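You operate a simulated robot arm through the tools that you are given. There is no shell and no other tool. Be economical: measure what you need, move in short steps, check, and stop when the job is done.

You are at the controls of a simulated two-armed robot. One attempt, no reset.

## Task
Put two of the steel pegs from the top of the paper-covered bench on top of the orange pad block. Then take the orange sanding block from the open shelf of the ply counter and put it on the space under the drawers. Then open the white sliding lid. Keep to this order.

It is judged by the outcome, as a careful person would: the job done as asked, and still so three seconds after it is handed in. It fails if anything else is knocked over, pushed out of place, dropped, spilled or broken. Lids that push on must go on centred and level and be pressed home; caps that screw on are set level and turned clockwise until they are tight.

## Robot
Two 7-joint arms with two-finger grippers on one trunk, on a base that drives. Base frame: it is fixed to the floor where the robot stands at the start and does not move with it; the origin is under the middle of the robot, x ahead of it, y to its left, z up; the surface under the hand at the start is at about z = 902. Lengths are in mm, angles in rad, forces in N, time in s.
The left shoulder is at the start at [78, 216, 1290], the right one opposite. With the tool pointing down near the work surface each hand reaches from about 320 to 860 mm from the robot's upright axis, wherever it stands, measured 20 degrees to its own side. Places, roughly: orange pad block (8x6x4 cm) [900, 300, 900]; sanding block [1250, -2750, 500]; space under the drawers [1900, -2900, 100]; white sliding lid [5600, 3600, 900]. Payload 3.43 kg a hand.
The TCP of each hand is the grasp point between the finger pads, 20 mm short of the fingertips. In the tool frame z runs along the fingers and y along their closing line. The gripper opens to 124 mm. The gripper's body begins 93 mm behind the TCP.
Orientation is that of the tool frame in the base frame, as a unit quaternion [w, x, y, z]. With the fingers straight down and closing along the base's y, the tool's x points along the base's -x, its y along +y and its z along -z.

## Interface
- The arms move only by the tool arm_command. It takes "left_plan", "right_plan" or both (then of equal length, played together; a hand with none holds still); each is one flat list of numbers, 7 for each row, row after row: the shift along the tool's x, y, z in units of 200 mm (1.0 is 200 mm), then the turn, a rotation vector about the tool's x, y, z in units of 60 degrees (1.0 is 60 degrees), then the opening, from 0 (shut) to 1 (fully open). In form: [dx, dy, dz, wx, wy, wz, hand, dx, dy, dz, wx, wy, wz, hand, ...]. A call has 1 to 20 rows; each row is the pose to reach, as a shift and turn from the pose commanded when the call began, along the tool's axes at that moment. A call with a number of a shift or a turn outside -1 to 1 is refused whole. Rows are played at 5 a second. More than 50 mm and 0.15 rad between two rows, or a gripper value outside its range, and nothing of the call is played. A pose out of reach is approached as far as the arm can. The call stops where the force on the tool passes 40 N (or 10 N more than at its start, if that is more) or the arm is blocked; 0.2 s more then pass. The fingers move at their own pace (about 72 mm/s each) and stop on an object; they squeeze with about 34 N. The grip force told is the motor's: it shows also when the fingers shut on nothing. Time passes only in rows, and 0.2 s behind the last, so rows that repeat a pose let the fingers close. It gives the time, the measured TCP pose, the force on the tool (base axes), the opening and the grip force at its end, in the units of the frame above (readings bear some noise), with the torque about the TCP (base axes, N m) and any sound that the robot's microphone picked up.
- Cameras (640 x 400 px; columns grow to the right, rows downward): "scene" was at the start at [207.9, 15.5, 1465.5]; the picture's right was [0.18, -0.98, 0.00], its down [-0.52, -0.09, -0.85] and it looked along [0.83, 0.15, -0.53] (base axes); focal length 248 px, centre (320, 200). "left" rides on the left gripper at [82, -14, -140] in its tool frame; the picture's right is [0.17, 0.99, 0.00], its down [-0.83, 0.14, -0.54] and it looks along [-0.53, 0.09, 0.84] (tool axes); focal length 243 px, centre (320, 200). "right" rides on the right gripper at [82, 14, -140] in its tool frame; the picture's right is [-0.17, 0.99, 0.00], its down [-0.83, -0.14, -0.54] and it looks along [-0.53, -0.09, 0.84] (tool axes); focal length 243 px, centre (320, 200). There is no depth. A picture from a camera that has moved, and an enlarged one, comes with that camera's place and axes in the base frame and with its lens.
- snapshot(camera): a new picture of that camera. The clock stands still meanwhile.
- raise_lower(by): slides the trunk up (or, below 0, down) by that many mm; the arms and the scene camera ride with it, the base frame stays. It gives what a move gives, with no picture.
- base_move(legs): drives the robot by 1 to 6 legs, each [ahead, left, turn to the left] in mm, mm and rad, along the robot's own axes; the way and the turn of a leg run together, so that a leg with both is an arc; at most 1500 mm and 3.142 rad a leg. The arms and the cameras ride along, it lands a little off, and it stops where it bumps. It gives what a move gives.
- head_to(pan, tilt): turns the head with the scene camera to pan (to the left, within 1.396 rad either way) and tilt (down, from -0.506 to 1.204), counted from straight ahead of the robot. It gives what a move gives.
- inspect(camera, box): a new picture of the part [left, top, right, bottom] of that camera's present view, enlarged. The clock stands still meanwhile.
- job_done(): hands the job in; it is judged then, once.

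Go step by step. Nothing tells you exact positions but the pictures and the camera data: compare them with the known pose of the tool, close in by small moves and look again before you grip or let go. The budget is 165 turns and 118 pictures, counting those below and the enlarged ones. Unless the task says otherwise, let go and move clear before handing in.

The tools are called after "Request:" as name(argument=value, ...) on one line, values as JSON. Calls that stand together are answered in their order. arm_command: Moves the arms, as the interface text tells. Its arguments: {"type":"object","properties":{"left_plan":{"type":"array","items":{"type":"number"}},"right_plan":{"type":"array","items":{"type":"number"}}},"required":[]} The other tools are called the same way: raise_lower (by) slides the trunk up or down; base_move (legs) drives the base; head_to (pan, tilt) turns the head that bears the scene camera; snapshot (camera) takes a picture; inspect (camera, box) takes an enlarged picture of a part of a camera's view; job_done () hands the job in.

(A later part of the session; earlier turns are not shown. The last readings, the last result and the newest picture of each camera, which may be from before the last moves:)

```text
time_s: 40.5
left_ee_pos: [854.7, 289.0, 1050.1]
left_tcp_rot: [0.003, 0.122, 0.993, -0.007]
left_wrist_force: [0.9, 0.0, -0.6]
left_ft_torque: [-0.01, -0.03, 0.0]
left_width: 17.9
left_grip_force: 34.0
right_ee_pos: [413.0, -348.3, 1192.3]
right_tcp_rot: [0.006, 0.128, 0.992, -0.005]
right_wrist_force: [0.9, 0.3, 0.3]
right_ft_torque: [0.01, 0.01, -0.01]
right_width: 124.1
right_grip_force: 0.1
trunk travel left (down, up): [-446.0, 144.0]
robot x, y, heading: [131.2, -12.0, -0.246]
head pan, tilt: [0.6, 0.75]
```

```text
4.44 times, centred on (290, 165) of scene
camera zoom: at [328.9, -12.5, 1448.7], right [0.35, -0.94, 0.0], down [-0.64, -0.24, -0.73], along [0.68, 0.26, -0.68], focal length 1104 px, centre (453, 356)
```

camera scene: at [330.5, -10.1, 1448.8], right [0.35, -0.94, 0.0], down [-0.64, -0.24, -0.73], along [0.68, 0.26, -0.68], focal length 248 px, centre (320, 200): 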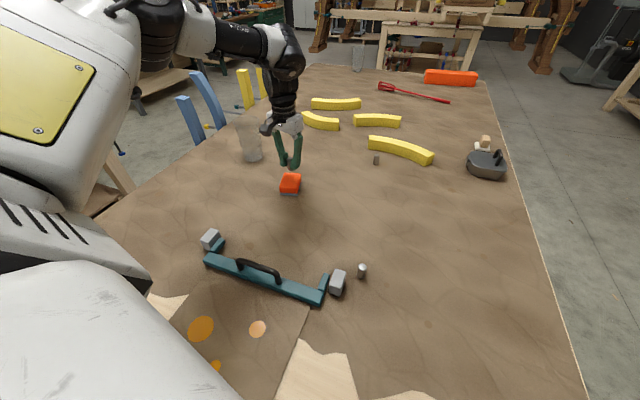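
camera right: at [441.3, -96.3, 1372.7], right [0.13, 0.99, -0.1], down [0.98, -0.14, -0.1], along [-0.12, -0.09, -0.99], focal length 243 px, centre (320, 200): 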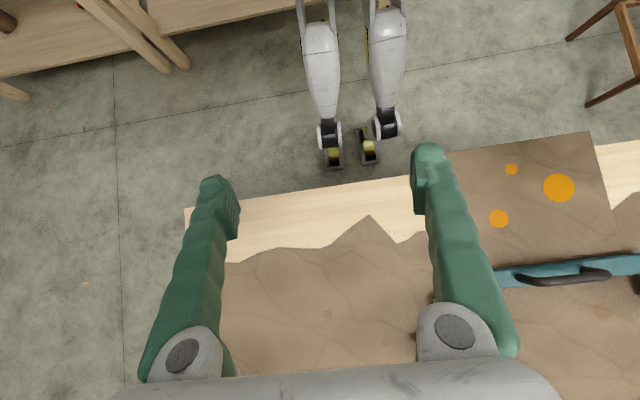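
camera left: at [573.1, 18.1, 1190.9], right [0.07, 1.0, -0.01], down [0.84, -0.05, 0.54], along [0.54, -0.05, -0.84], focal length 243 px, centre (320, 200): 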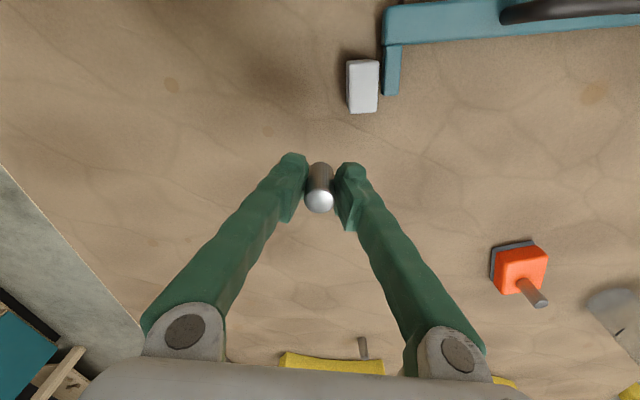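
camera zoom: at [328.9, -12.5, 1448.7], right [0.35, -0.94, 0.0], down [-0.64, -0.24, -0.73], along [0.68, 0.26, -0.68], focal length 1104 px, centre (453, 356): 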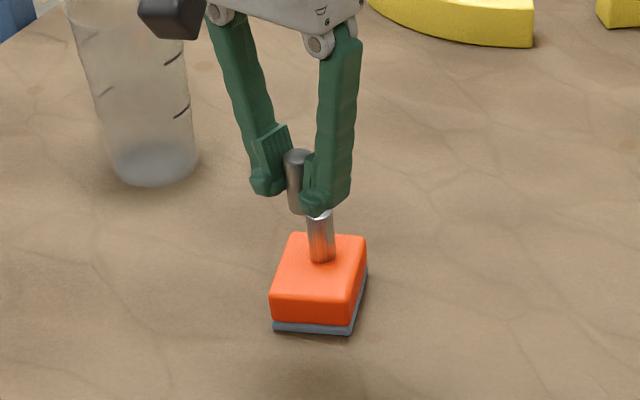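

I'll nudge to (873,300), lower to z≈990 and check the spacing to the first peg.

Request:
arm_command(left_plan=[-0.075, 0.075, 0, 0, 0, 0, 0, -0.075, 0.075, 0.15, 0, 0, 0, 0, -0.075, 0.075, 0.29, 0, 0, 0, 0])

Request:
inspect(camera="scene", box=[270, 150, 320, 200])

Request:
inspect(camera="left", box=[240, 100, 400, 220])

```text
time_s: 41.4
left_ee_pos: [873.2, 298.1, 991.4]
left_tcp_rot: [0.003, 0.122, 0.993, -0.007]
left_wrist_force: [0.0, -0.3, -1.0]
left_ft_torque: [-0.02, 0.01, 0.0]
left_width: 18.0
left_grip_force: 34.2
right_ee_pos: [411.2, -348.7, 1192.2]
right_tcp_rot: [0.006, 0.129, 0.992, -0.006]
right_wrist_force: [0.0, -0.1, 0.5]
right_ft_torque: [0.04, 0.0, 0.01]
right_width: 124.0
right_grip_force: 0.1
trunk travel left (down, up): [-446.0, 144.0]
robot x, y, heading: [130.5, -15.6, -0.242]
head pan, tilt: [0.6, 0.75]
```

```text
8.00 times, centred on (295, 175) of scene
camera zoom: at [328.6, -12.4, 1448.7], right [0.35, -0.94, 0.0], down [-0.64, -0.24, -0.73], along [0.69, 0.26, -0.68], focal length 1987 px, centre (520, 400)
```

zoom: 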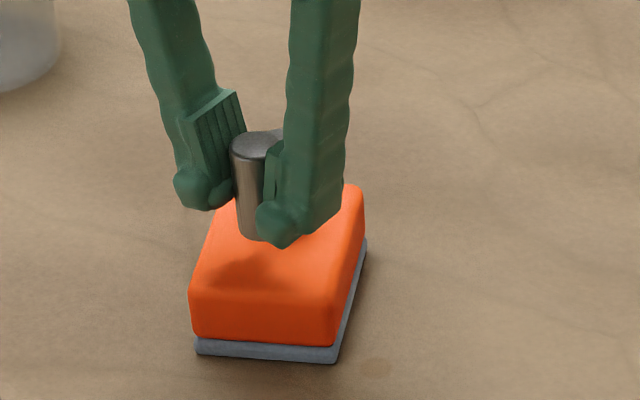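

```text
3.33 times, centred on (320, 160) of left
camera zoom: at [788.9, 307.0, 1130.5], right [0.08, 1.0, -0.01], down [0.84, -0.06, 0.54], along [0.54, -0.05, -0.84], focal length 809 px, centre (320, 333)
```

zoom: 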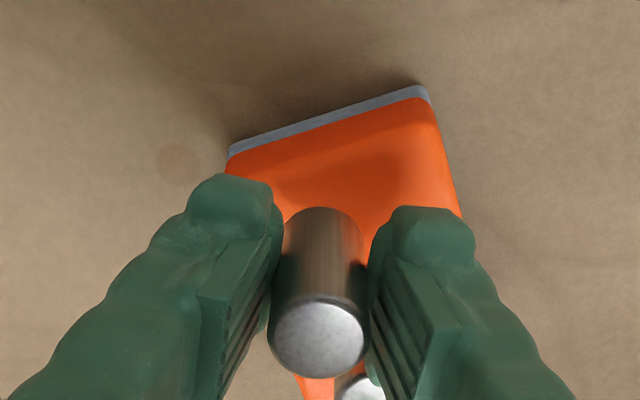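

Spacing is good, about 35 mm. I'll lower close to the pad and then go in 1 mm steps.

Request:
arm_command(left_plan=[0, 0, 0.06, 0, 0, 0, 0, 0, 0, 0.12, 0, 0, 0, 0, 0, 0, 0.125, 0, 0, 0, 0, 0, 0, 0.13, 0, 0, 0, 0])

Request:
arm_command(left_plan=[0, 0, 0.005, 0, 0, 0, 0, 0, 0, 0.01, 0, 0, 0, 0])

```text
time_s: 42.4
left_ee_pos: [874.8, 298.0, 966.0]
left_tcp_rot: [0.002, 0.121, 0.993, -0.008]
left_wrist_force: [-0.5, -0.5, -1.5]
left_ft_torque: [-0.01, 0.01, 0.0]
left_width: 18.2
left_grip_force: 34.2
right_ee_pos: [412.8, -348.3, 1191.9]
right_tcp_rot: [0.007, 0.128, 0.992, -0.007]
right_wrist_force: [0.5, 0.8, 0.5]
right_ft_torque: [-0.03, -0.01, 0.0]
right_width: 124.2
right_grip_force: 0.1
trunk travel left (down, up): [-446.0, 144.0]
robot x, y, heading: [138.8, -15.5, -0.247]
head pan, tilt: [0.6, 0.75]
```

```text
time_s: 43.0
left_ee_pos: [874.7, 298.9, 964.3]
left_tcp_rot: [0.004, 0.121, 0.993, -0.007]
left_wrist_force: [0.2, 1.6, 5.1]
left_ft_torque: [0.04, -0.03, 0.02]
left_width: 18.3
left_grip_force: 33.8
right_ee_pos: [410.9, -348.2, 1191.9]
right_tcp_rot: [0.007, 0.128, 0.992, -0.006]
right_wrist_force: [-0.7, 0.0, 0.0]
right_ft_torque: [-0.05, 0.02, -0.02]
right_width: 123.8
right_grip_force: 0.0
trunk travel left (down, up): [-446.0, 144.0]
robot x, y, heading: [131.7, -14.1, -0.243]
head pan, tilt: [0.6, 0.75]
```

Contact. I'll release partway and lift straight up.

Request:
arm_command(left_plan=[0, 0, 0, 0, 0, 0, 0.2, 0, 0, 0, 0, 0, 0, 0.35, 0, 0, 0, 0, 0, 0, 0.35, 0, 0, -0.1, 0, 0, 0, 0.35, 0, 0, -0.3, 0, 0, 0, 0.35, 0, 0, -0.5, 0, 0, 0, 0.35, 0, 0, -0.7, 0, 0, 0, 0.6])

Request:
inspect(camera="scene", box=[250, 140, 330, 210])

```text
time_s: 44.5
left_ee_pos: [873.9, 302.0, 1105.6]
left_tcp_rot: [0.002, 0.122, 0.993, -0.006]
left_wrist_force: [0.0, -0.9, -0.3]
left_ft_torque: [0.01, 0.0, 0.01]
left_width: 74.3
left_grip_force: 0.0
right_ee_pos: [411.4, -349.2, 1191.8]
right_tcp_rot: [0.006, 0.128, 0.992, -0.006]
right_wrist_force: [0.7, -0.5, 0.1]
right_ft_torque: [0.04, 0.02, 0.01]
right_width: 124.2
right_grip_force: 0.1
trunk travel left (down, up): [-446.0, 144.0]
robot x, y, heading: [136.2, -13.3, -0.249]
head pan, tilt: [0.6, 0.75]
```

```text
5.71 times, centred on (290, 175) of scene
camera zoom: at [327.1, -13.5, 1448.9], right [0.35, -0.94, 0.0], down [-0.64, -0.24, -0.73], along [0.69, 0.26, -0.68], focal length 1419 px, centre (491, 343)
```

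zoom: 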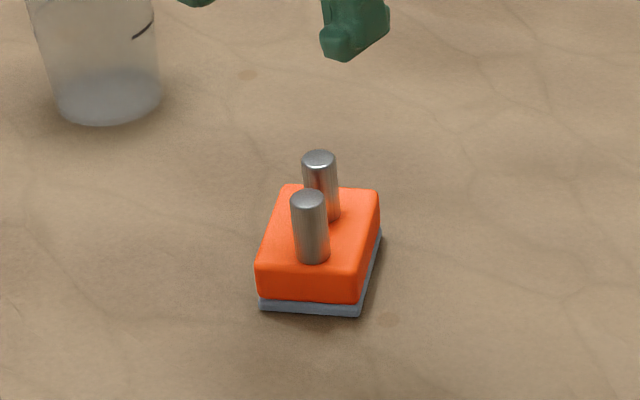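

Both pegs stand on the pad. I'll raise and tuck the left hand, back off, and look right towards the ply counter.

Request:
arm_command(left_plan=[0, 0, -0.2, 0, 0, 0, 0.6, 0, 0, -0.4, 0, 0, 0, 0.6, 0, 0, -0.6, 0, 0, 0, 0.6, 0.2, 0, -0.6, 0, 0, 0, 0.6, 0.4, 0, -0.6, 0, 0, 0, 0.6, 0.6, 0, -0.6, 0, 0, 0, 0.6, 0.8, 0, -0.6, 0, 0, 0, 0.6, 1.0, 0, -0.6, 0, 0, 0, 0.6])

Request:
base_move(legs=[[-300, 0, 0]])

Request:
head_to(pan=-0.8, tilt=0.4)

Request:
snapshot(camera="scene")

```text
time_s: 46.4
left_ee_pos: [677.7, 351.8, 1222.1]
left_tcp_rot: [0.003, 0.121, 0.993, -0.007]
left_wrist_force: [-0.3, 0.6, 0.4]
left_ft_torque: [-0.03, -0.03, -0.01]
left_width: 74.4
left_grip_force: 0.1
left hand out of reach, approached as far as the arm can: row 2, 3
right_ee_pos: [409.6, -348.3, 1193.5]
right_tcp_rot: [0.007, 0.129, 0.992, -0.006]
right_wrist_force: [-0.1, 0.0, 0.1]
right_ft_torque: [-0.04, -0.01, 0.03]
right_width: 124.1
right_grip_force: 0.1
trunk travel left (down, up): [-446.0, 144.0]
robot x, y, heading: [135.4, -12.3, -0.245]
head pan, tilt: [0.6, 0.75]
```

```text
time_s: 48.8
left_ee_pos: [391.7, 421.3, 1221.8]
left_tcp_rot: [0.003, 0.123, 0.992, -0.007]
left_wrist_force: [0.6, -0.5, 0.4]
left_ft_torque: [0.02, 0.02, 0.02]
left_width: 74.4
left_grip_force: 0.1
right_ee_pos: [120.4, -277.8, 1191.4]
right_tcp_rot: [0.006, 0.13, 0.991, -0.006]
right_wrist_force: [-1.0, -0.7, 0.5]
right_ft_torque: [-0.02, 0.01, 0.0]
right_width: 124.0
right_grip_force: 0.0
trunk travel left (down, up): [-446.0, 144.0]
robot x, y, heading: [-156.4, 56.9, -0.25]
head pan, tilt: [0.6, 0.75]
```

```text
time_s: 50.3
left_ee_pos: [390.9, 420.3, 1222.8]
left_tcp_rot: [0.003, 0.123, 0.992, -0.007]
left_wrist_force: [-0.6, 0.2, 0.4]
left_ft_torque: [-0.03, -0.01, 0.0]
left_width: 74.4
left_grip_force: 0.1
right_ee_pos: [120.2, -276.7, 1192.5]
right_tcp_rot: [0.006, 0.131, 0.991, -0.006]
right_wrist_force: [0.4, 0.2, -0.3]
right_ft_torque: [0.0, -0.01, 0.0]
right_width: 123.8
right_grip_force: 0.0
trunk travel left (down, up): [-446.0, 144.0]
robot x, y, heading: [-154.3, 58.1, -0.249]
head pan, tilt: [-0.799, 0.4]
```

```text
87 pictures are left
camera scene: at [5.9, -49.4, 1479.9], right [-0.87, -0.5, 0.0], down [-0.19, 0.34, -0.92], along [0.46, -0.8, -0.39], focal length 248 px, centre (320, 200)
```

scene: 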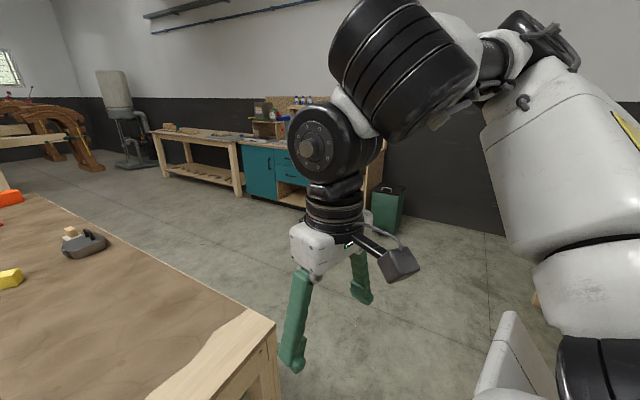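

The counter stands along the right wall, facing +y, with a bin near (660,-2590). I'll turn to face -y, drive out clear of the bench, then strafe along to x≈1250.

Request:
base_move(legs=[[0, 0, -1.32], [1300, 0, 0], [0, 1400, 0]])

Request:
head_to(pan=0, tilt=0.6)

Request:
snapshot(camera="scene")

```text
time_s: 80.6
left_ee_pos: [1693.4, -1668.7, 1222.9]
left_tcp_rot: [-0.003, 0.71, 0.704, -0.007]
left_wrist_force: [0.3, -0.1, 0.5]
left_ft_torque: [0.02, 0.01, 0.01]
left_width: 74.3
left_grip_force: 0.0
right_ee_pos: [950.5, -1569.8, 1194.0]
right_tcp_rot: [0.001, 0.715, 0.699, -0.008]
right_wrist_force: [0.0, 0.5, -0.2]
right_ft_torque: [0.0, -0.02, 0.03]
right_width: 124.1
right_grip_force: 0.1
trunk travel left (down, up): [-446.0, 144.0]
robot x, y, heading: [1214.8, -1223.4, -1.58]
head pan, tilt: [-0.799, 0.4]
```

```text
time_s: 81.7
left_ee_pos: [1692.7, -1669.3, 1221.0]
left_tcp_rot: [-0.004, 0.711, 0.703, -0.007]
left_wrist_force: [0.3, -0.3, -1.0]
left_ft_torque: [0.0, 0.0, 0.03]
left_width: 74.4
left_grip_force: 0.0
right_ee_pos: [949.5, -1570.1, 1191.4]
right_tcp_rot: [0.002, 0.715, 0.699, -0.008]
right_wrist_force: [-0.1, -0.5, 0.3]
right_ft_torque: [0.0, -0.02, -0.04]
right_width: 124.2
right_grip_force: 0.0
trunk travel left (down, up): [-446.0, 144.0]
robot x, y, heading: [1214.9, -1219.3, -1.581]
head pan, tilt: [0.0, 0.6]
```

```text
86 pictures are left
camera scene: at [1211.4, -1430.1, 1461.7], right [-1.0, 0.01, 0.0], down [0.01, 0.56, -0.83], along [-0.01, -0.83, -0.56], focal length 248 px, centre (320, 200)
```

scene: 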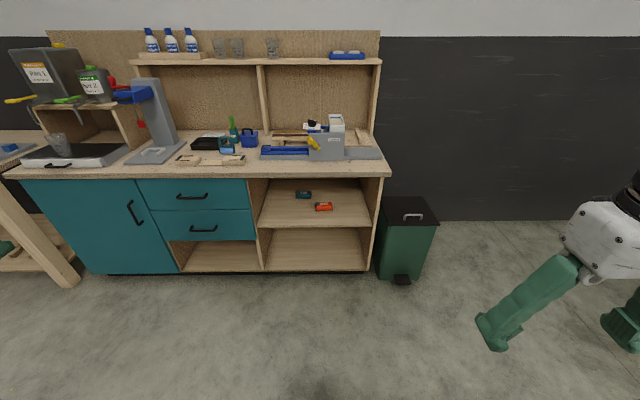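

The orange sanding block is on the upper shelf (shelf z≈479) near (1175,-2745), with another tool behind it. The space under the drawers spans x≈1600–2270 with its floor at z≈80. I'll approach, lower the trunk and look closer.

Request:
base_move(legs=[[0, -290, 0], [500, 0, 0]])

Request:
raise_lower(by=-350)

Request:
head_to(pan=0.25, tilt=0.5)

Request:
snapshot(camera="scene")

```text
time_s: 89.3
left_ee_pos: [1402.2, -2171.5, 1221.4]
left_tcp_rot: [-0.001, 0.71, 0.704, -0.008]
left_wrist_force: [-0.3, 0.0, 0.8]
left_ft_torque: [-0.03, 0.0, 0.02]
left_width: 74.5
left_grip_force: 0.1
right_ee_pos: [658.8, -2073.7, 1192.2]
right_tcp_rot: [0.001, 0.714, 0.7, -0.009]
right_wrist_force: [0.4, -1.2, -0.2]
right_ft_torque: [-0.05, -0.03, -0.04]
right_width: 124.3
right_grip_force: 0.1
trunk travel left (down, up): [-446.0, 144.0]
robot x, y, heading: [922.4, -1727.7, -1.579]
head pan, tilt: [0.0, 0.6]
```

```text
time_s: 92.7
left_ee_pos: [1402.1, -2171.5, 871.6]
left_tcp_rot: [-0.001, 0.71, 0.705, -0.008]
left_wrist_force: [-0.7, 0.5, 0.3]
left_ft_torque: [-0.03, 0.0, 0.03]
left_width: 74.3
left_grip_force: 0.0
right_ee_pos: [659.3, -2114.4, 775.2]
right_tcp_rot: [-0.083, 0.71, 0.695, 0.076]
right_wrist_force: [0.8, -0.8, -0.5]
right_ft_torque: [-0.01, 0.02, -0.01]
right_width: 124.1
right_grip_force: 0.0
trunk travel left (down, up): [-96.0, 494.0]
robot x, y, heading: [919.0, -1724.8, -1.577]
head pan, tilt: [0.0, 0.6]
```

```text
time_s: 93.5
left_ee_pos: [1402.0, -2171.2, 872.1]
left_tcp_rot: [-0.003, 0.71, 0.704, -0.008]
left_wrist_force: [0.4, -1.0, 0.2]
left_ft_torque: [-0.04, -0.03, -0.03]
left_width: 74.3
left_grip_force: 0.1
right_ee_pos: [657.0, -2114.1, 773.9]
right_tcp_rot: [-0.083, 0.709, 0.696, 0.076]
right_wrist_force: [0.4, 0.1, 0.5]
right_ft_torque: [0.01, 0.0, -0.02]
right_width: 123.8
right_grip_force: 0.0
trunk travel left (down, up): [-96.0, 494.0]
robot x, y, heading: [923.3, -1722.5, -1.574]
head pan, tilt: [0.25, 0.499]
```

```text
85 pictures are left
camera scene: at [940.9, -2045.4, 1095.2], right [-0.97, -0.24, 0.0], down [-0.11, 0.47, -0.88], along [0.21, -0.85, -0.48], focal length 248 px, centre (320, 200)
```

scene: 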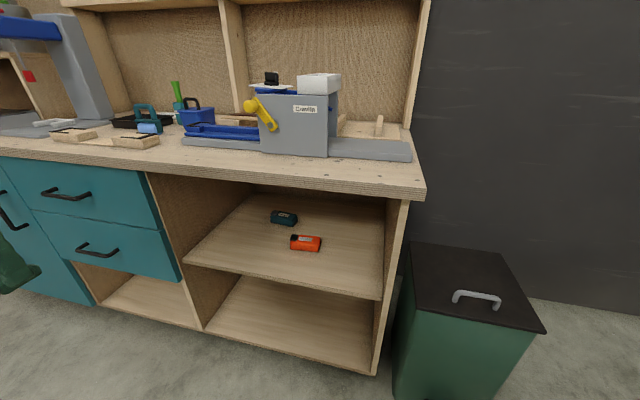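

Request:
inspect(camera="scene", box=[180, 180, 400, 310])

```text
2.91 times, centred on (290, 245) of scene
camera zoom: at [940.9, -2045.4, 1095.2], right [-0.97, -0.24, 0.0], down [-0.11, 0.47, -0.88], along [0.21, -0.85, -0.48], focal length 722 px, centre (407, 69)
```

zoom: 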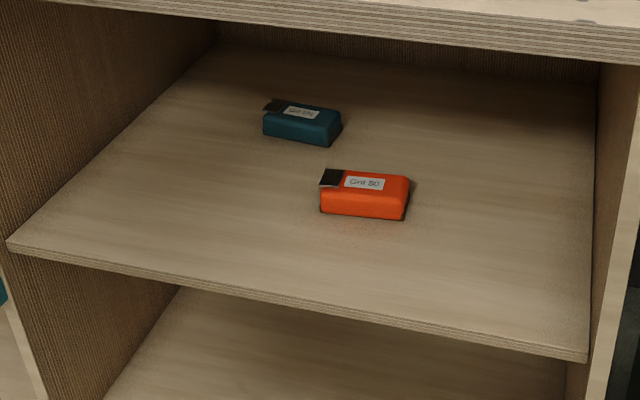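

The block is about 110 × 50 × 40 and long along x. I'll zoom further to measure its length against the 124 mm opening.

Request:
inspect(camera="scene", box=[280, 225, 330, 260])

```text
11.43 times, centred on (305, 242) of scene
camera zoom: at [940.9, -2045.4, 1095.2], right [-0.97, -0.24, 0.0], down [-0.11, 0.47, -0.88], along [0.21, -0.85, -0.48], focal length 2838 px, centre (491, -286)
```

zoom: 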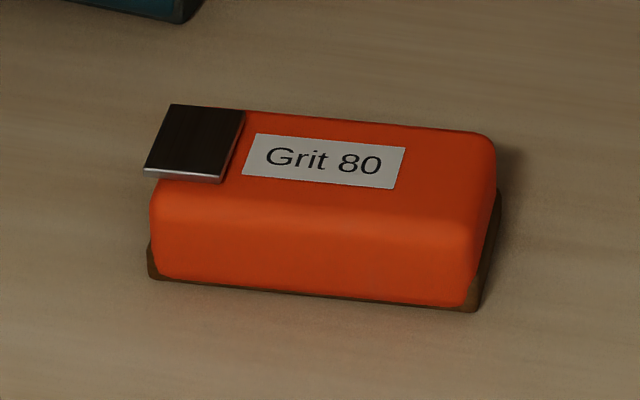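

The block is about 110 long in x, yawed ~0.09 rad, centre about (1177,-2777). I'll grip it along its length with the left hand pitched 45°. First I'll move the base a little and lower/pitch the hand in front of the counter.

Request:
base_move(legs=[[120, -60, 0]])

Request:
arm_command(left_plan=[0, -0.1, 0.17, 0, -0.12, 0, 1, 0, -0.2, 0.34, 0, -0.24, 0, 1, 0, -0.3, 0.5, 0, -0.36, 0, 1, 0, -0.4, 0.66, 0, -0.48, 0, 1, 0, -0.5, 0.82, 0, -0.6, 0, 1, 0, -0.55, 0.98, 0, -0.72, 0, 1, 0, -0.6, 1.0, 0, -0.75, 0, 1])

Request:
snapshot(camera="left")

Request:
snapshot(camera="scene")

```text
time_s: 95.0
left_ee_pos: [1343.8, -2288.1, 871.7]
left_tcp_rot: [-0.003, 0.708, 0.706, -0.008]
left_wrist_force: [0.6, 0.3, 0.4]
left_ft_torque: [0.04, -0.02, -0.02]
left_width: 74.4
left_grip_force: 0.0
right_ee_pos: [601.2, -2234.7, 773.9]
right_tcp_rot: [-0.082, 0.707, 0.698, 0.076]
right_wrist_force: [0.0, 0.7, -0.5]
right_ft_torque: [-0.02, -0.04, 0.0]
right_width: 123.9
right_grip_force: 0.1
trunk travel left (down, up): [-96.0, 494.0]
robot x, y, heading: [861.8, -1848.1, -1.57]
head pan, tilt: [0.25, 0.499]
```

```text
time_s: 96.6
left_ee_pos: [1313.3, -2375.0, 615.9]
left_tcp_rot: [0.275, 0.655, 0.65, -0.27]
left_wrist_force: [-4.2, -1.2, -3.3]
left_ft_torque: [-0.22, -0.36, 0.39]
left_width: 123.9
left_grip_force: 0.0
left hand out of reach, approached as far as the arm can: row 2, 3, 4, 5, 6, 7
right_ee_pos: [600.8, -2234.4, 774.6]
right_tcp_rot: [-0.082, 0.707, 0.698, 0.075]
right_wrist_force: [0.5, 0.6, 0.2]
right_ft_torque: [0.01, -0.07, -0.03]
right_width: 123.9
right_grip_force: 0.1
trunk travel left (down, up): [-96.0, 494.0]
robot x, y, heading: [861.7, -1841.3, -1.57]
head pan, tilt: [0.25, 0.499]
```

```text
82 pictures are left
camera left: at [1300.8, -2219.0, 656.2], right [0.99, 0.11, -0.11], down [0.13, -0.2, 0.97], along [0.09, -0.97, -0.21], focal length 243 px, centre (320, 200)
```

left: 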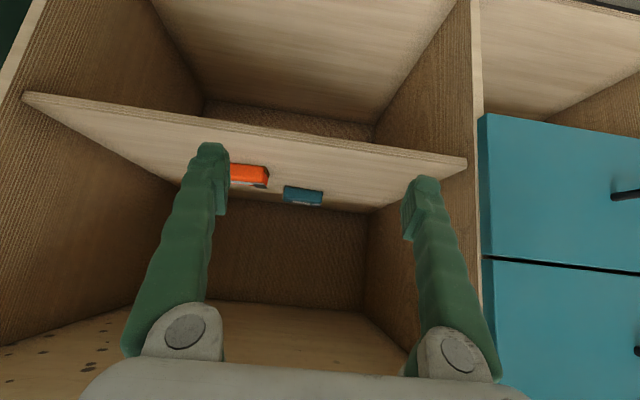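

```text
81 pictures are left
camera scene: at [883.0, -2164.4, 1095.0], right [-0.97, -0.25, 0.0], down [-0.12, 0.46, -0.88], along [0.22, -0.85, -0.48], focal length 248 px, centre (320, 200)
```

scene: 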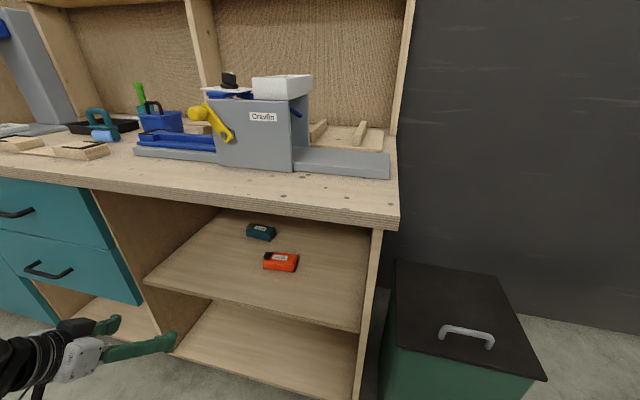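

The hand is pitched 45° and in front of the opening. I'll shift it towards x≈1176, y≈-2525, z≈636, still outside the shelf.

Request:
arm_command(left_plan=[-0.12, -0.137, 0.093, 0, 0, 0, 1, -0.24, -0.274, 0.186, 0, 0, 0, 1, -0.36, -0.411, 0.279, 0, 0, 0, 1, -0.48, -0.548, 0.37, 0, 0, 0, 1, -0.6, -0.685, 0.463, 0, 0, 0, 1])

Request:
snapshot(camera="left")

```text
time_s: 97.8
left_ee_pos: [1171.2, -2528.3, 632.2]
left_tcp_rot: [0.267, 0.651, 0.655, -0.276]
left_wrist_force: [0.4, -3.7, 6.2]
left_ft_torque: [0.92, -0.02, 0.01]
left_width: 124.1
left_grip_force: 0.0
right_ee_pos: [599.2, -2235.2, 774.2]
right_tcp_rot: [-0.083, 0.707, 0.698, 0.076]
right_wrist_force: [0.6, -1.2, -0.2]
right_ft_torque: [0.01, 0.04, -0.02]
right_width: 124.0
right_grip_force: 0.1
trunk travel left (down, up): [-96.0, 494.0]
robot x, y, heading: [860.4, -1845.7, -1.573]
head pan, tilt: [0.25, 0.499]
```

```text
80 pictures are left
camera left: at [1157.9, -2370.3, 673.0], right [0.98, 0.12, -0.13], down [0.15, -0.2, 0.97], along [0.09, -0.97, -0.22], focal length 243 px, centre (320, 200)
```

left: 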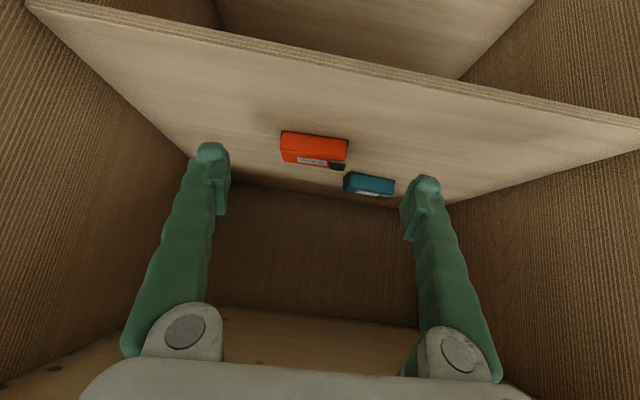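

Reached well. I'll zoom to measure the block from here.

Request:
inspect(camera="left", box=[260, 110, 420, 210])

Request:
arm_command(left_plan=[0, 0, 0, 0, 0, 0, 1])

```text
4.00 times, centred on (340, 160) of left
camera zoom: at [1157.9, -2370.3, 673.0], right [0.98, 0.12, -0.13], down [0.15, -0.2, 0.97], along [0.09, -0.97, -0.22], focal length 970 px, centre (240, 360)
```

zoom: 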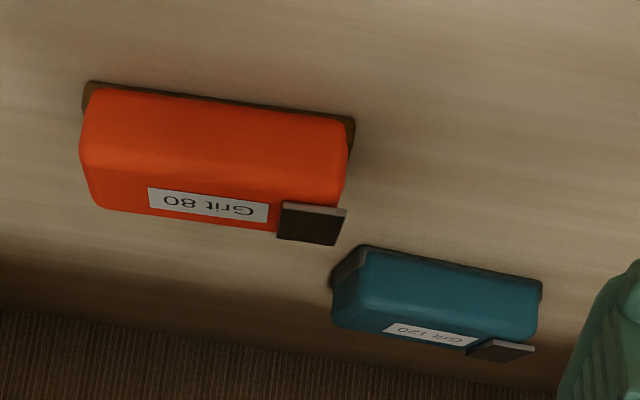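

```text
time_s: 98.2
left_ee_pos: [1171.6, -2529.0, 635.5]
left_tcp_rot: [0.269, 0.651, 0.654, -0.278]
left_wrist_force: [0.0, 0.8, 0.0]
left_ft_torque: [0.0, 0.0, 0.03]
left_width: 124.1
left_grip_force: 0.1
right_ee_pos: [601.5, -2234.4, 773.9]
right_tcp_rot: [-0.082, 0.707, 0.698, 0.075]
right_wrist_force: [-0.1, -0.7, 0.2]
right_ft_torque: [-0.01, 0.02, 0.02]
right_width: 123.9
right_grip_force: 0.0
trunk travel left (down, up): [-96.0, 494.0]
robot x, y, heading: [859.5, -1845.5, -1.575]
head pan, tilt: [0.25, 0.499]
```

Shelf top is about z≈476. I'll yaw the hand 0.09 rad to match the block and move in above it to about (1174,-2669,606).

Request:
arm_command(left_plan=[-0.1, 0, 0.15, -0.02, 0, -0.02, 1, -0.2, 0.01, 0.3, -0.04, 0, -0.04, 1, -0.3, 0.015, 0.45, -0.062, 0, -0.062, 1, -0.385, 0.015, 0.603, -0.062, 0, -0.062, 1])

Request:
inspect(camera="left", box=[160, 60, 480, 260])

Request:
snapshot(camera="scene")

```text
time_s: 99.2
left_ee_pos: [1176.6, -2669.3, 604.6]
left_tcp_rot: [0.281, 0.62, 0.683, -0.265]
left_wrist_force: [0.1, 0.7, -0.5]
left_ft_torque: [-0.02, 0.03, 0.02]
left_width: 124.0
left_grip_force: 0.1
right_ee_pos: [600.7, -2235.0, 774.4]
right_tcp_rot: [-0.083, 0.707, 0.698, 0.075]
right_wrist_force: [0.2, -0.3, 0.0]
right_ft_torque: [0.0, -0.01, 0.0]
right_width: 123.8
right_grip_force: 0.0
trunk travel left (down, up): [-96.0, 494.0]
robot x, y, heading: [862.1, -1848.8, -1.571]
head pan, tilt: [0.25, 0.499]
```

```text
2.00 times, centred on (320, 160) of left
camera zoom: at [1147.9, -2515.3, 644.2], right [0.97, 0.21, -0.13], down [0.17, -0.19, 0.97], along [0.17, -0.96, -0.21], focal length 485 px, centre (320, 280)
```

zoom: 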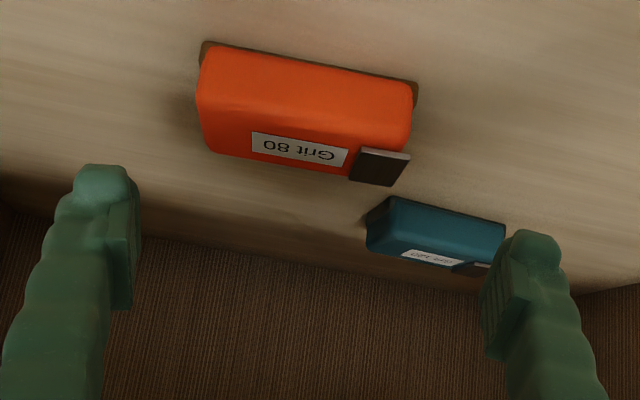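

```text
77 pictures are left
camera scene: at [883.1, -2164.6, 1095.1], right [-0.97, -0.25, 0.0], down [-0.12, 0.46, -0.88], along [0.22, -0.85, -0.48], focal length 248 px, centre (320, 200)
```

scene: 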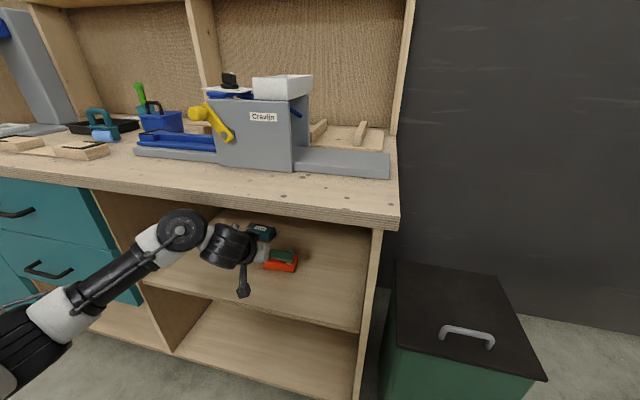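

Cross-checking views puts the shelf at z≈495, with the block 104 mm long centred near (1171,-2746). I'll advance halfway with a small lateral correction and look again before straddling.

Request:
arm_command(left_plan=[0.01, -0.047, 0.15, 0, 0, 0, 1, 0.02, -0.047, 0.28, 0, 0, 0, 1])

Request:
inspect(camera="left", box=[160, 60, 480, 260])

Request:
inspect(camera="scene", box=[220, 210, 320, 290])

```text
time_s: 99.8
left_ee_pos: [1169.7, -2704.9, 560.9]
left_tcp_rot: [0.28, 0.621, 0.683, -0.264]
left_wrist_force: [0.0, 0.6, -0.6]
left_ft_torque: [-0.01, 0.03, -0.01]
left_width: 123.9
left_grip_force: 0.1
right_ee_pos: [600.3, -2234.5, 773.9]
right_tcp_rot: [-0.083, 0.708, 0.698, 0.075]
right_wrist_force: [0.3, 0.3, -0.1]
right_ft_torque: [-0.02, 0.01, 0.01]
right_width: 123.9
right_grip_force: 0.1
trunk travel left (down, up): [-96.0, 494.0]
robot x, y, heading: [858.7, -1843.9, -1.574]
head pan, tilt: [0.25, 0.499]
```

```text
2.00 times, centred on (320, 160) of left
camera zoom: at [1142.2, -2550.9, 601.6], right [0.97, 0.21, -0.13], down [0.17, -0.19, 0.97], along [0.17, -0.96, -0.21], focal length 485 px, centre (320, 280)
```

zoom: 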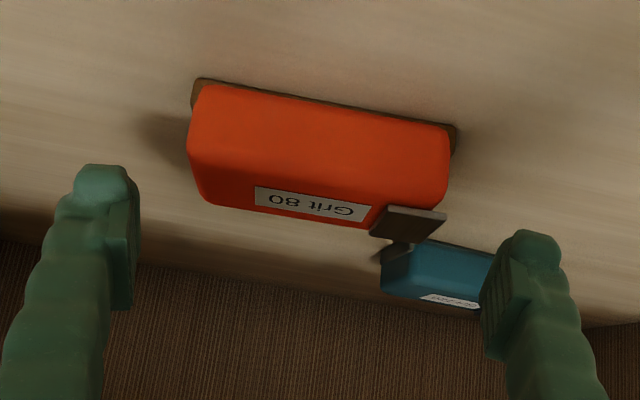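

```text
5.00 times, centred on (270, 250) of scene
camera zoom: at [883.2, -2164.2, 1095.2], right [-0.97, -0.25, 0.0], down [-0.12, 0.46, -0.88], along [0.22, -0.85, -0.48], focal length 1242 px, centre (570, -50)
```

zoom: 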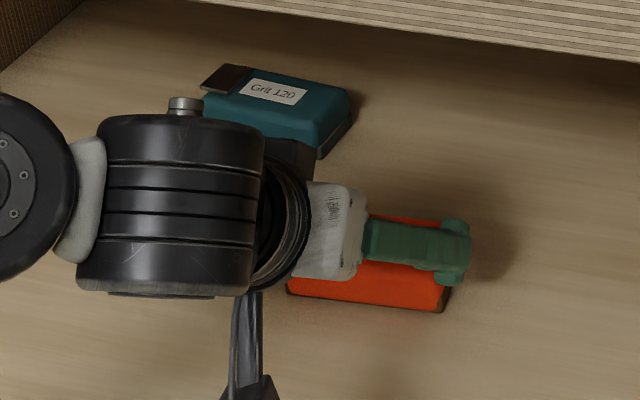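

The block is centred between the fingers and aligned. I'll straddle it.

Request:
arm_command(left_plan=[0, -0.005, 0.07, 0, 0, 0, 1, 0, -0.007, 0.14, 0, 0, 0, 1, 0, -0.007, 0.2, 0, 0, 0, 1])

Request:
snapshot(camera="left")

```text
time_s: 100.6
left_ee_pos: [1170.4, -2734.8, 535.0]
left_tcp_rot: [0.28, 0.621, 0.683, -0.265]
left_wrist_force: [0.5, 0.2, 0.4]
left_ft_torque: [-0.04, 0.01, -0.07]
left_width: 123.8
left_grip_force: 0.0
right_ee_pos: [600.6, -2234.2, 773.8]
right_tcp_rot: [-0.083, 0.707, 0.698, 0.075]
right_wrist_force: [-0.5, 0.4, 1.2]
right_ft_torque: [-0.02, 0.0, 0.0]
right_width: 123.9
right_grip_force: 0.0
trunk travel left (down, up): [-96.0, 494.0]
robot x, y, heading: [861.4, -1846.8, -1.568]
head pan, tilt: [0.25, 0.499]
```

```text
74 pictures are left
camera left: at [1142.5, -2579.0, 575.0], right [0.97, 0.21, -0.13], down [0.17, -0.18, 0.97], along [0.17, -0.96, -0.21], focal length 243 px, centre (320, 200)
```

left: 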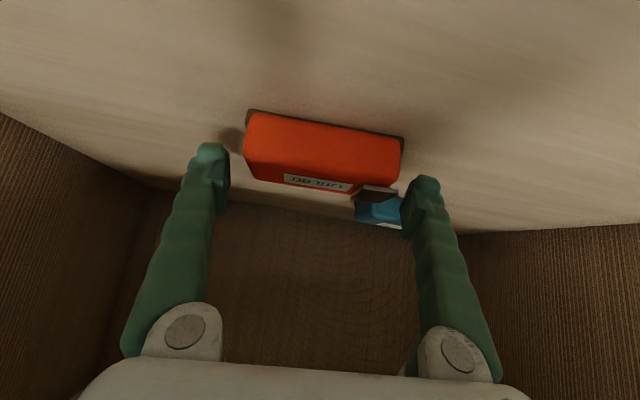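

Clear on both sides. I'll go 15 mm further along the fingers and close gently.

Request:
arm_command(left_plan=[0, 0.003, 0.04, 0, 0, 0, 1, 0, 0.003, 0.075, 0, 0, 0, 1])

Request:
inspect(camera="left", box=[160, 60, 480, 260])

```text
time_s: 101.2
left_ee_pos: [1170.7, -2745.5, 524.7]
left_tcp_rot: [0.281, 0.62, 0.683, -0.265]
left_wrist_force: [-0.2, 0.7, -0.2]
left_ft_torque: [0.0, 0.01, 0.0]
left_width: 124.2
left_grip_force: 0.1
right_ee_pos: [601.4, -2234.1, 775.0]
right_tcp_rot: [-0.083, 0.707, 0.698, 0.075]
right_wrist_force: [0.2, -0.9, -0.1]
right_ft_torque: [0.01, 0.0, -0.01]
right_width: 123.8
right_grip_force: 0.1
trunk travel left (down, up): [-96.0, 494.0]
robot x, y, heading: [861.2, -1844.9, -1.569]
head pan, tilt: [0.25, 0.499]
```

```text
2.00 times, centred on (320, 160) of left
camera zoom: at [1143.8, -2590.2, 563.8], right [0.97, 0.21, -0.13], down [0.17, -0.18, 0.97], along [0.17, -0.96, -0.21], focal length 485 px, centre (320, 280)
```

zoom: 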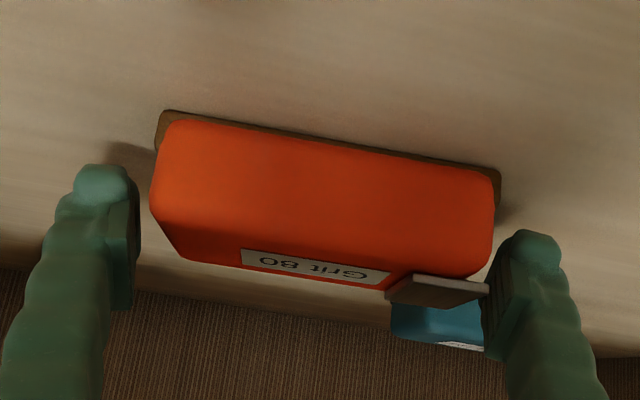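

Nearly centred. I'll shift 3 mm and close.

Request:
arm_command(left_plan=[0, 0.013, 0.01, 0, 0, 0, 1, 0, 0.013, 0.01, 0, 0, 0, 0.9, 0, 0.013, 0.01, 0, 0, 0, 0.8, 0, 0.013, 0.01, 0, 0, 0, 0.7, 0, 0.013, 0.01, 0, 0, 0, 0.7])

Request:
inspect(camera="left", box=[160, 60, 480, 260])

```text
time_s: 102.4
left_ee_pos: [1173.7, -2747.3, 524.4]
left_tcp_rot: [0.28, 0.621, 0.683, -0.265]
left_wrist_force: [-1.5, -0.5, 3.0]
left_ft_torque: [0.05, 0.36, 0.07]
left_width: 116.9
left_grip_force: 34.3
right_ee_pos: [600.3, -2235.3, 774.4]
right_tcp_rot: [-0.083, 0.707, 0.699, 0.075]
right_wrist_force: [-0.2, 0.5, -0.3]
right_ft_torque: [0.02, 0.01, -0.01]
right_width: 124.1
right_grip_force: 0.0
trunk travel left (down, up): [-96.0, 494.0]
robot x, y, heading: [863.0, -1843.7, -1.574]
head pan, tilt: [0.25, 0.499]
```

```text
2.00 times, centred on (320, 160) of left
camera zoom: at [1146.0, -2591.6, 563.2], right [0.97, 0.2, -0.13], down [0.17, -0.18, 0.97], along [0.17, -0.96, -0.21], focal length 485 px, centre (320, 280)
```

zoom: 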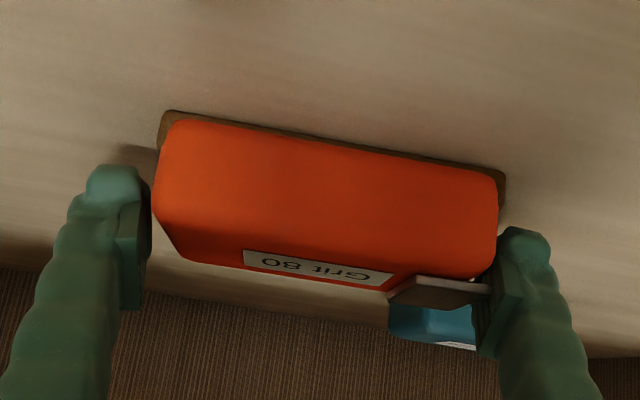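

It stopped at 117 mm, so the block is longer and lower than I took it (shelf z≈484) and I have only its top front. I'll reopen and go about 20 mm deeper before gripping.

Request:
arm_command(left_plan=[0, 0, 0, 0, 0, 0, 1, 0, 0, 0, 0, 0, 0, 1, -0.005, 0, 0.03, 0, 0, 0, 1, -0.012, 0, 0.06, 0, 0, 0, 1, -0.02, 0, 0.1, 0, 0, 0, 1])

Request:
inspect(camera="left", box=[160, 60, 480, 260])

Request:
inspect(camera="scene", box=[220, 210, 320, 290])

```text
time_s: 103.6
left_ee_pos: [1174.8, -2763.8, 517.1]
left_tcp_rot: [0.282, 0.619, 0.682, -0.268]
left_wrist_force: [-1.0, 3.3, 15.7]
left_ft_torque: [0.26, 0.16, 0.18]
left_width: 124.4
left_grip_force: 0.3
right_ee_pos: [599.8, -2232.7, 775.2]
right_tcp_rot: [-0.082, 0.707, 0.699, 0.074]
right_wrist_force: [-0.4, 0.1, -0.1]
right_ft_torque: [-0.03, -0.01, 0.0]
right_width: 123.9
right_grip_force: 0.1
trunk travel left (down, up): [-96.0, 494.0]
robot x, y, heading: [863.6, -1845.0, -1.572]
head pan, tilt: [0.25, 0.499]
```

```text
2.00 times, centred on (320, 160) of left
camera zoom: at [1146.4, -2608.5, 554.8], right [0.97, 0.2, -0.13], down [0.17, -0.18, 0.97], along [0.17, -0.96, -0.21], focal length 485 px, centre (320, 280)
```

zoom: 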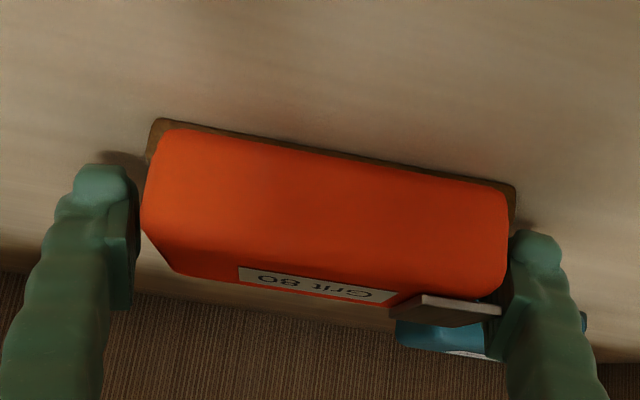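

```text
5.00 times, centred on (270, 250) of scene
camera zoom: at [882.4, -2161.9, 1096.1], right [-0.97, -0.25, 0.0], down [-0.12, 0.46, -0.88], along [0.22, -0.85, -0.48], focal length 1242 px, centre (570, -50)
```

zoom: 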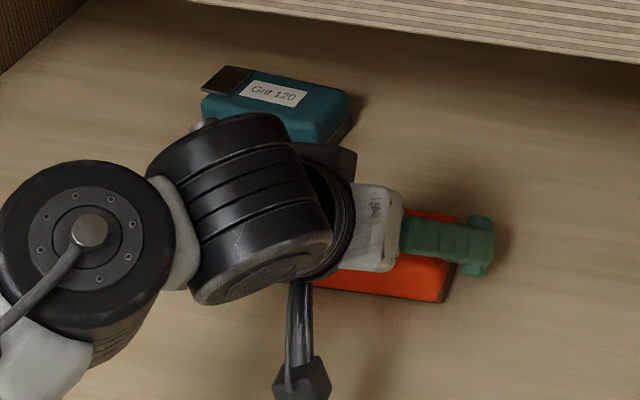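

The fingertips are now lightly touching the shelf (15.7 N upward). I'll raise 3 mm to unload and close.

Request:
arm_command(left_plan=[-0.012, 0, -0.012, 0, 0, 0, 1, -0.012, 0, -0.012, 0, 0, 0, 0.85, -0.012, 0, -0.012, 0, 0, 0, 0.6, -0.012, 0, -0.012, 0, 0, 0, 0.6, -0.012, 0, -0.012, 0, 0, 0, 0.6])

Request:
inspect(camera="left", box=[160, 60, 480, 260])

```text
time_s: 104.8
left_ee_pos: [1173.5, -2764.1, 514.6]
left_tcp_rot: [0.281, 0.62, 0.682, -0.266]
left_wrist_force: [-1.5, -2.9, 8.5]
left_ft_torque: [0.0, 0.33, 0.12]
left_width: 123.3
left_grip_force: 34.3
right_ee_pos: [601.2, -2233.4, 774.7]
right_tcp_rot: [-0.082, 0.707, 0.698, 0.075]
right_wrist_force: [0.3, 0.1, 0.8]
right_ft_torque: [0.01, 0.0, -0.01]
right_width: 124.0
right_grip_force: 0.0
trunk travel left (down, up): [-96.0, 494.0]
robot x, y, heading: [856.7, -1843.9, -1.574]
head pan, tilt: [0.25, 0.499]
```

```text
2.00 times, centred on (320, 160) of left
camera zoom: at [1146.5, -2608.0, 554.8], right [0.97, 0.2, -0.13], down [0.17, -0.18, 0.97], along [0.17, -0.96, -0.21], focal length 485 px, centre (320, 280)
```

zoom: 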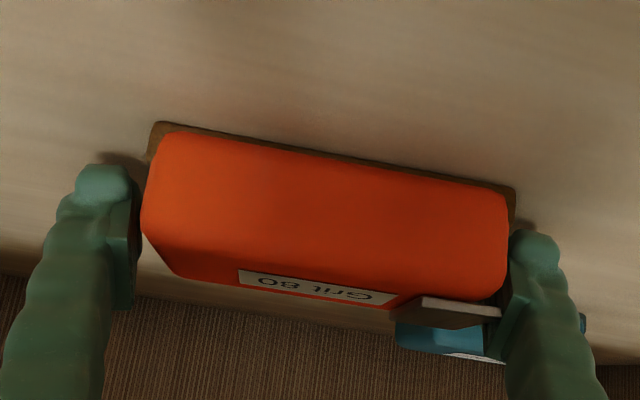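

It stopped at 123 mm, so the tips are on the wider base flange. I'll reopen, raise about 6 mm and go a bit deeper so the pads take the narrower body.

Request:
arm_command(left_plan=[0, 0, 0, 0, 0, 0, 1, -0.02, 0, 0, 0, 0, 0, 1, -0.035, 0, 0.003, 0, 0, 0, 1, -0.05, 0, 0.007, 0, 0, 0, 1, -0.05, 0, 0.007, 0, 0, 0, 0.8, -0.05, 0, 0.007, 0, 0, 0, 0.6, -0.05, 0, 0.007, 0, 0, 0, 0.6])

Request:
inspect(camera="left", box=[160, 60, 480, 260])

```text
time_s: 106.4
left_ee_pos: [1174.7, -2771.2, 521.5]
left_tcp_rot: [0.281, 0.62, 0.683, -0.265]
left_wrist_force: [0.1, 0.3, -0.3]
left_ft_torque: [-0.01, -0.02, -0.01]
left_width: 123.1
left_grip_force: 34.3
right_ee_pos: [600.3, -2234.7, 773.5]
right_tcp_rot: [-0.083, 0.707, 0.699, 0.075]
right_wrist_force: [-0.2, 0.7, 0.1]
right_ft_torque: [0.02, -0.01, -0.04]
right_width: 123.9
right_grip_force: 0.0
trunk travel left (down, up): [-96.0, 494.0]
robot x, y, heading: [859.1, -1847.9, -1.569]
head pan, tilt: [0.25, 0.499]
```

```text
2.00 times, centred on (320, 160) of left
camera zoom: at [1147.8, -2615.7, 559.9], right [0.97, 0.2, -0.13], down [0.17, -0.19, 0.97], along [0.17, -0.96, -0.21], focal length 485 px, centre (320, 280)
```

zoom: 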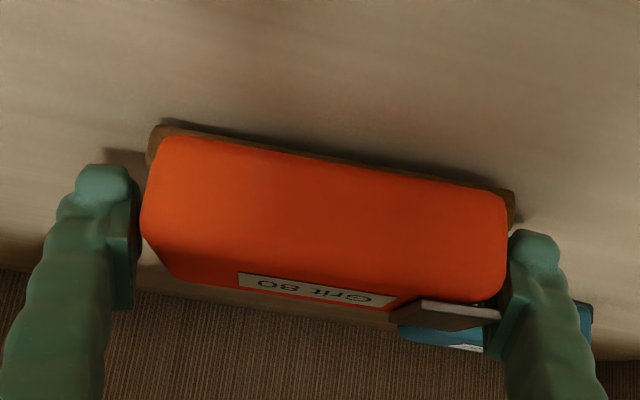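

The block came up with the hand: I see a shadow under its front edge, and it is held at 123 mm. I'll lift 25 mm and verify the hold.

Request:
arm_command(left_plan=[-0.04, 0, -0.04, 0, 0, 0, 0.6, -0.09, 0, -0.088, 0, 0, 0, 0.6, -0.09, 0, -0.088, 0, 0, 0, 0.6])

Request:
snapshot(camera="left")

Request:
inspect(camera="scene", box=[220, 210, 320, 290])

```text
time_s: 107.2
left_ee_pos: [1175.8, -2771.1, 546.3]
left_tcp_rot: [0.28, 0.62, 0.683, -0.265]
left_wrist_force: [0.2, 0.2, -0.8]
left_ft_torque: [0.02, -0.01, 0.01]
left_width: 123.3
left_grip_force: 34.1
right_ee_pos: [599.2, -2234.0, 775.3]
right_tcp_rot: [-0.082, 0.707, 0.698, 0.074]
right_wrist_force: [-0.1, -0.4, -0.7]
right_ft_torque: [0.0, 0.02, 0.03]
right_width: 124.0
right_grip_force: 0.1
trunk travel left (down, up): [-96.0, 494.0]
robot x, y, heading: [859.7, -1840.5, -1.572]
head pan, tilt: [0.25, 0.499]
```

```text
67 pictures are left
camera left: at [1148.6, -2615.6, 585.0], right [0.97, 0.2, -0.13], down [0.17, -0.19, 0.97], along [0.17, -0.96, -0.21], focal length 243 px, centre (320, 200)
```

left: 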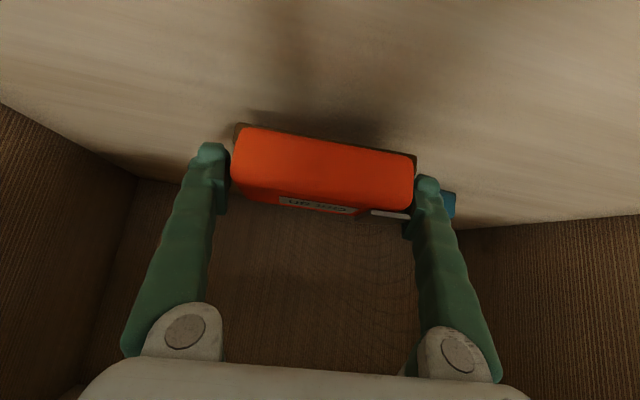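

```text
5.00 times, centred on (270, 250) of scene
camera zoom: at [883.2, -2164.3, 1095.2], right [-0.97, -0.25, 0.0], down [-0.12, 0.46, -0.88], along [0.22, -0.85, -0.48], focal length 1242 px, centre (570, -50)
```

zoom: 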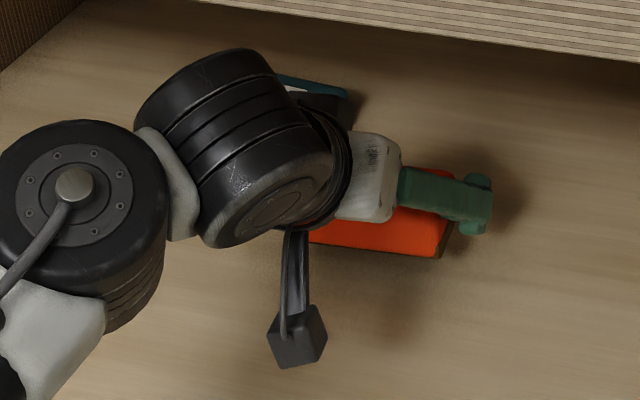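

The block is held and lifted clear. I'll retract it out of the shelf, back the base off and strafe left towards the drawers.

Request:
arm_command(left_plan=[0.13, 0.018, -0.15, 0, 0, 0, 0.6, 0.26, 0.036, -0.3, 0, 0, 0, 0.6, 0.39, 0.054, -0.45, 0, 0, 0, 0.6, 0.52, 0.072, -0.6, 0, 0, 0, 0.6, 0.66, 0.09, -0.745, 0, 0, 0, 0.6])

Request:
base_move(legs=[[-150, 0, 0], [0, 720, 0]])

Request:
snapshot(camera="left")

Request:
snapshot(camera="scene")

```text
time_s: 108.4
left_ee_pos: [1177.4, -2570.3, 557.0]
left_tcp_rot: [0.28, 0.62, 0.683, -0.265]
left_wrist_force: [0.1, 0.3, -1.5]
left_ft_torque: [0.0, -0.02, -0.03]
left_width: 123.2
left_grip_force: 34.0
right_ee_pos: [601.2, -2234.0, 775.4]
right_tcp_rot: [-0.082, 0.708, 0.698, 0.074]
right_wrist_force: [-0.4, -0.3, -0.1]
right_ft_torque: [-0.01, 0.02, 0.01]
right_width: 124.3
right_grip_force: 0.1
trunk travel left (down, up): [-96.0, 494.0]
robot x, y, heading: [861.7, -1845.7, -1.576]
head pan, tilt: [0.25, 0.499]
```

```text
time_s: 119.7
left_ee_pos: [1909.2, -2422.6, 555.7]
left_tcp_rot: [0.28, 0.62, 0.684, -0.265]
left_wrist_force: [0.0, -0.2, -1.2]
left_ft_torque: [-0.01, 0.02, -0.01]
left_width: 122.9
left_grip_force: 34.0
right_ee_pos: [1331.3, -2085.8, 774.0]
right_tcp_rot: [-0.082, 0.706, 0.699, 0.075]
right_wrist_force: [-0.6, -0.7, 0.2]
right_ft_torque: [-0.03, -0.05, -0.01]
right_width: 124.3
right_grip_force: 0.1
trunk travel left (down, up): [-96.0, 494.0]
robot x, y, heading: [1593.3, -1695.0, -1.565]
head pan, tilt: [0.25, 0.499]
```

```text
65 pictures are left
camera left: at [1881.8, -2266.3, 595.9], right [0.97, 0.21, -0.13], down [0.17, -0.18, 0.97], along [0.18, -0.96, -0.21], focal length 243 px, centre (320, 200)
```

left: 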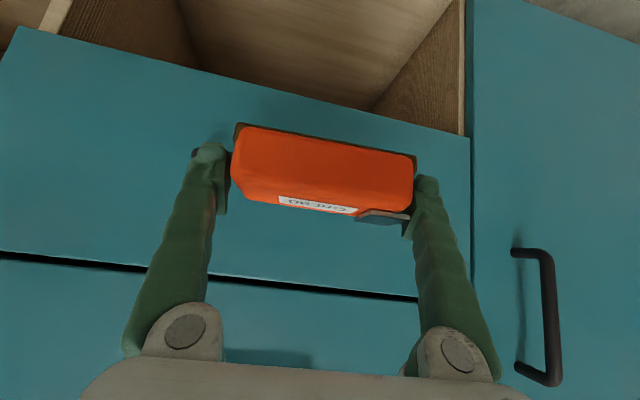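

```text
64 pictures are left
camera scene: at [1614.7, -2015.2, 1095.2], right [-0.97, -0.25, 0.0], down [-0.12, 0.46, -0.88], along [0.22, -0.85, -0.48], focal length 248 px, centre (320, 200)
```

scene: 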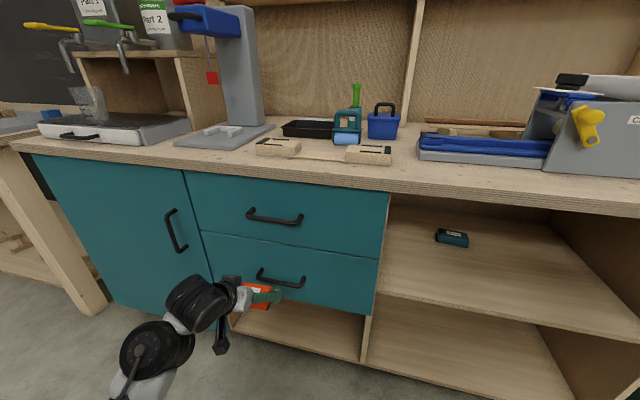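

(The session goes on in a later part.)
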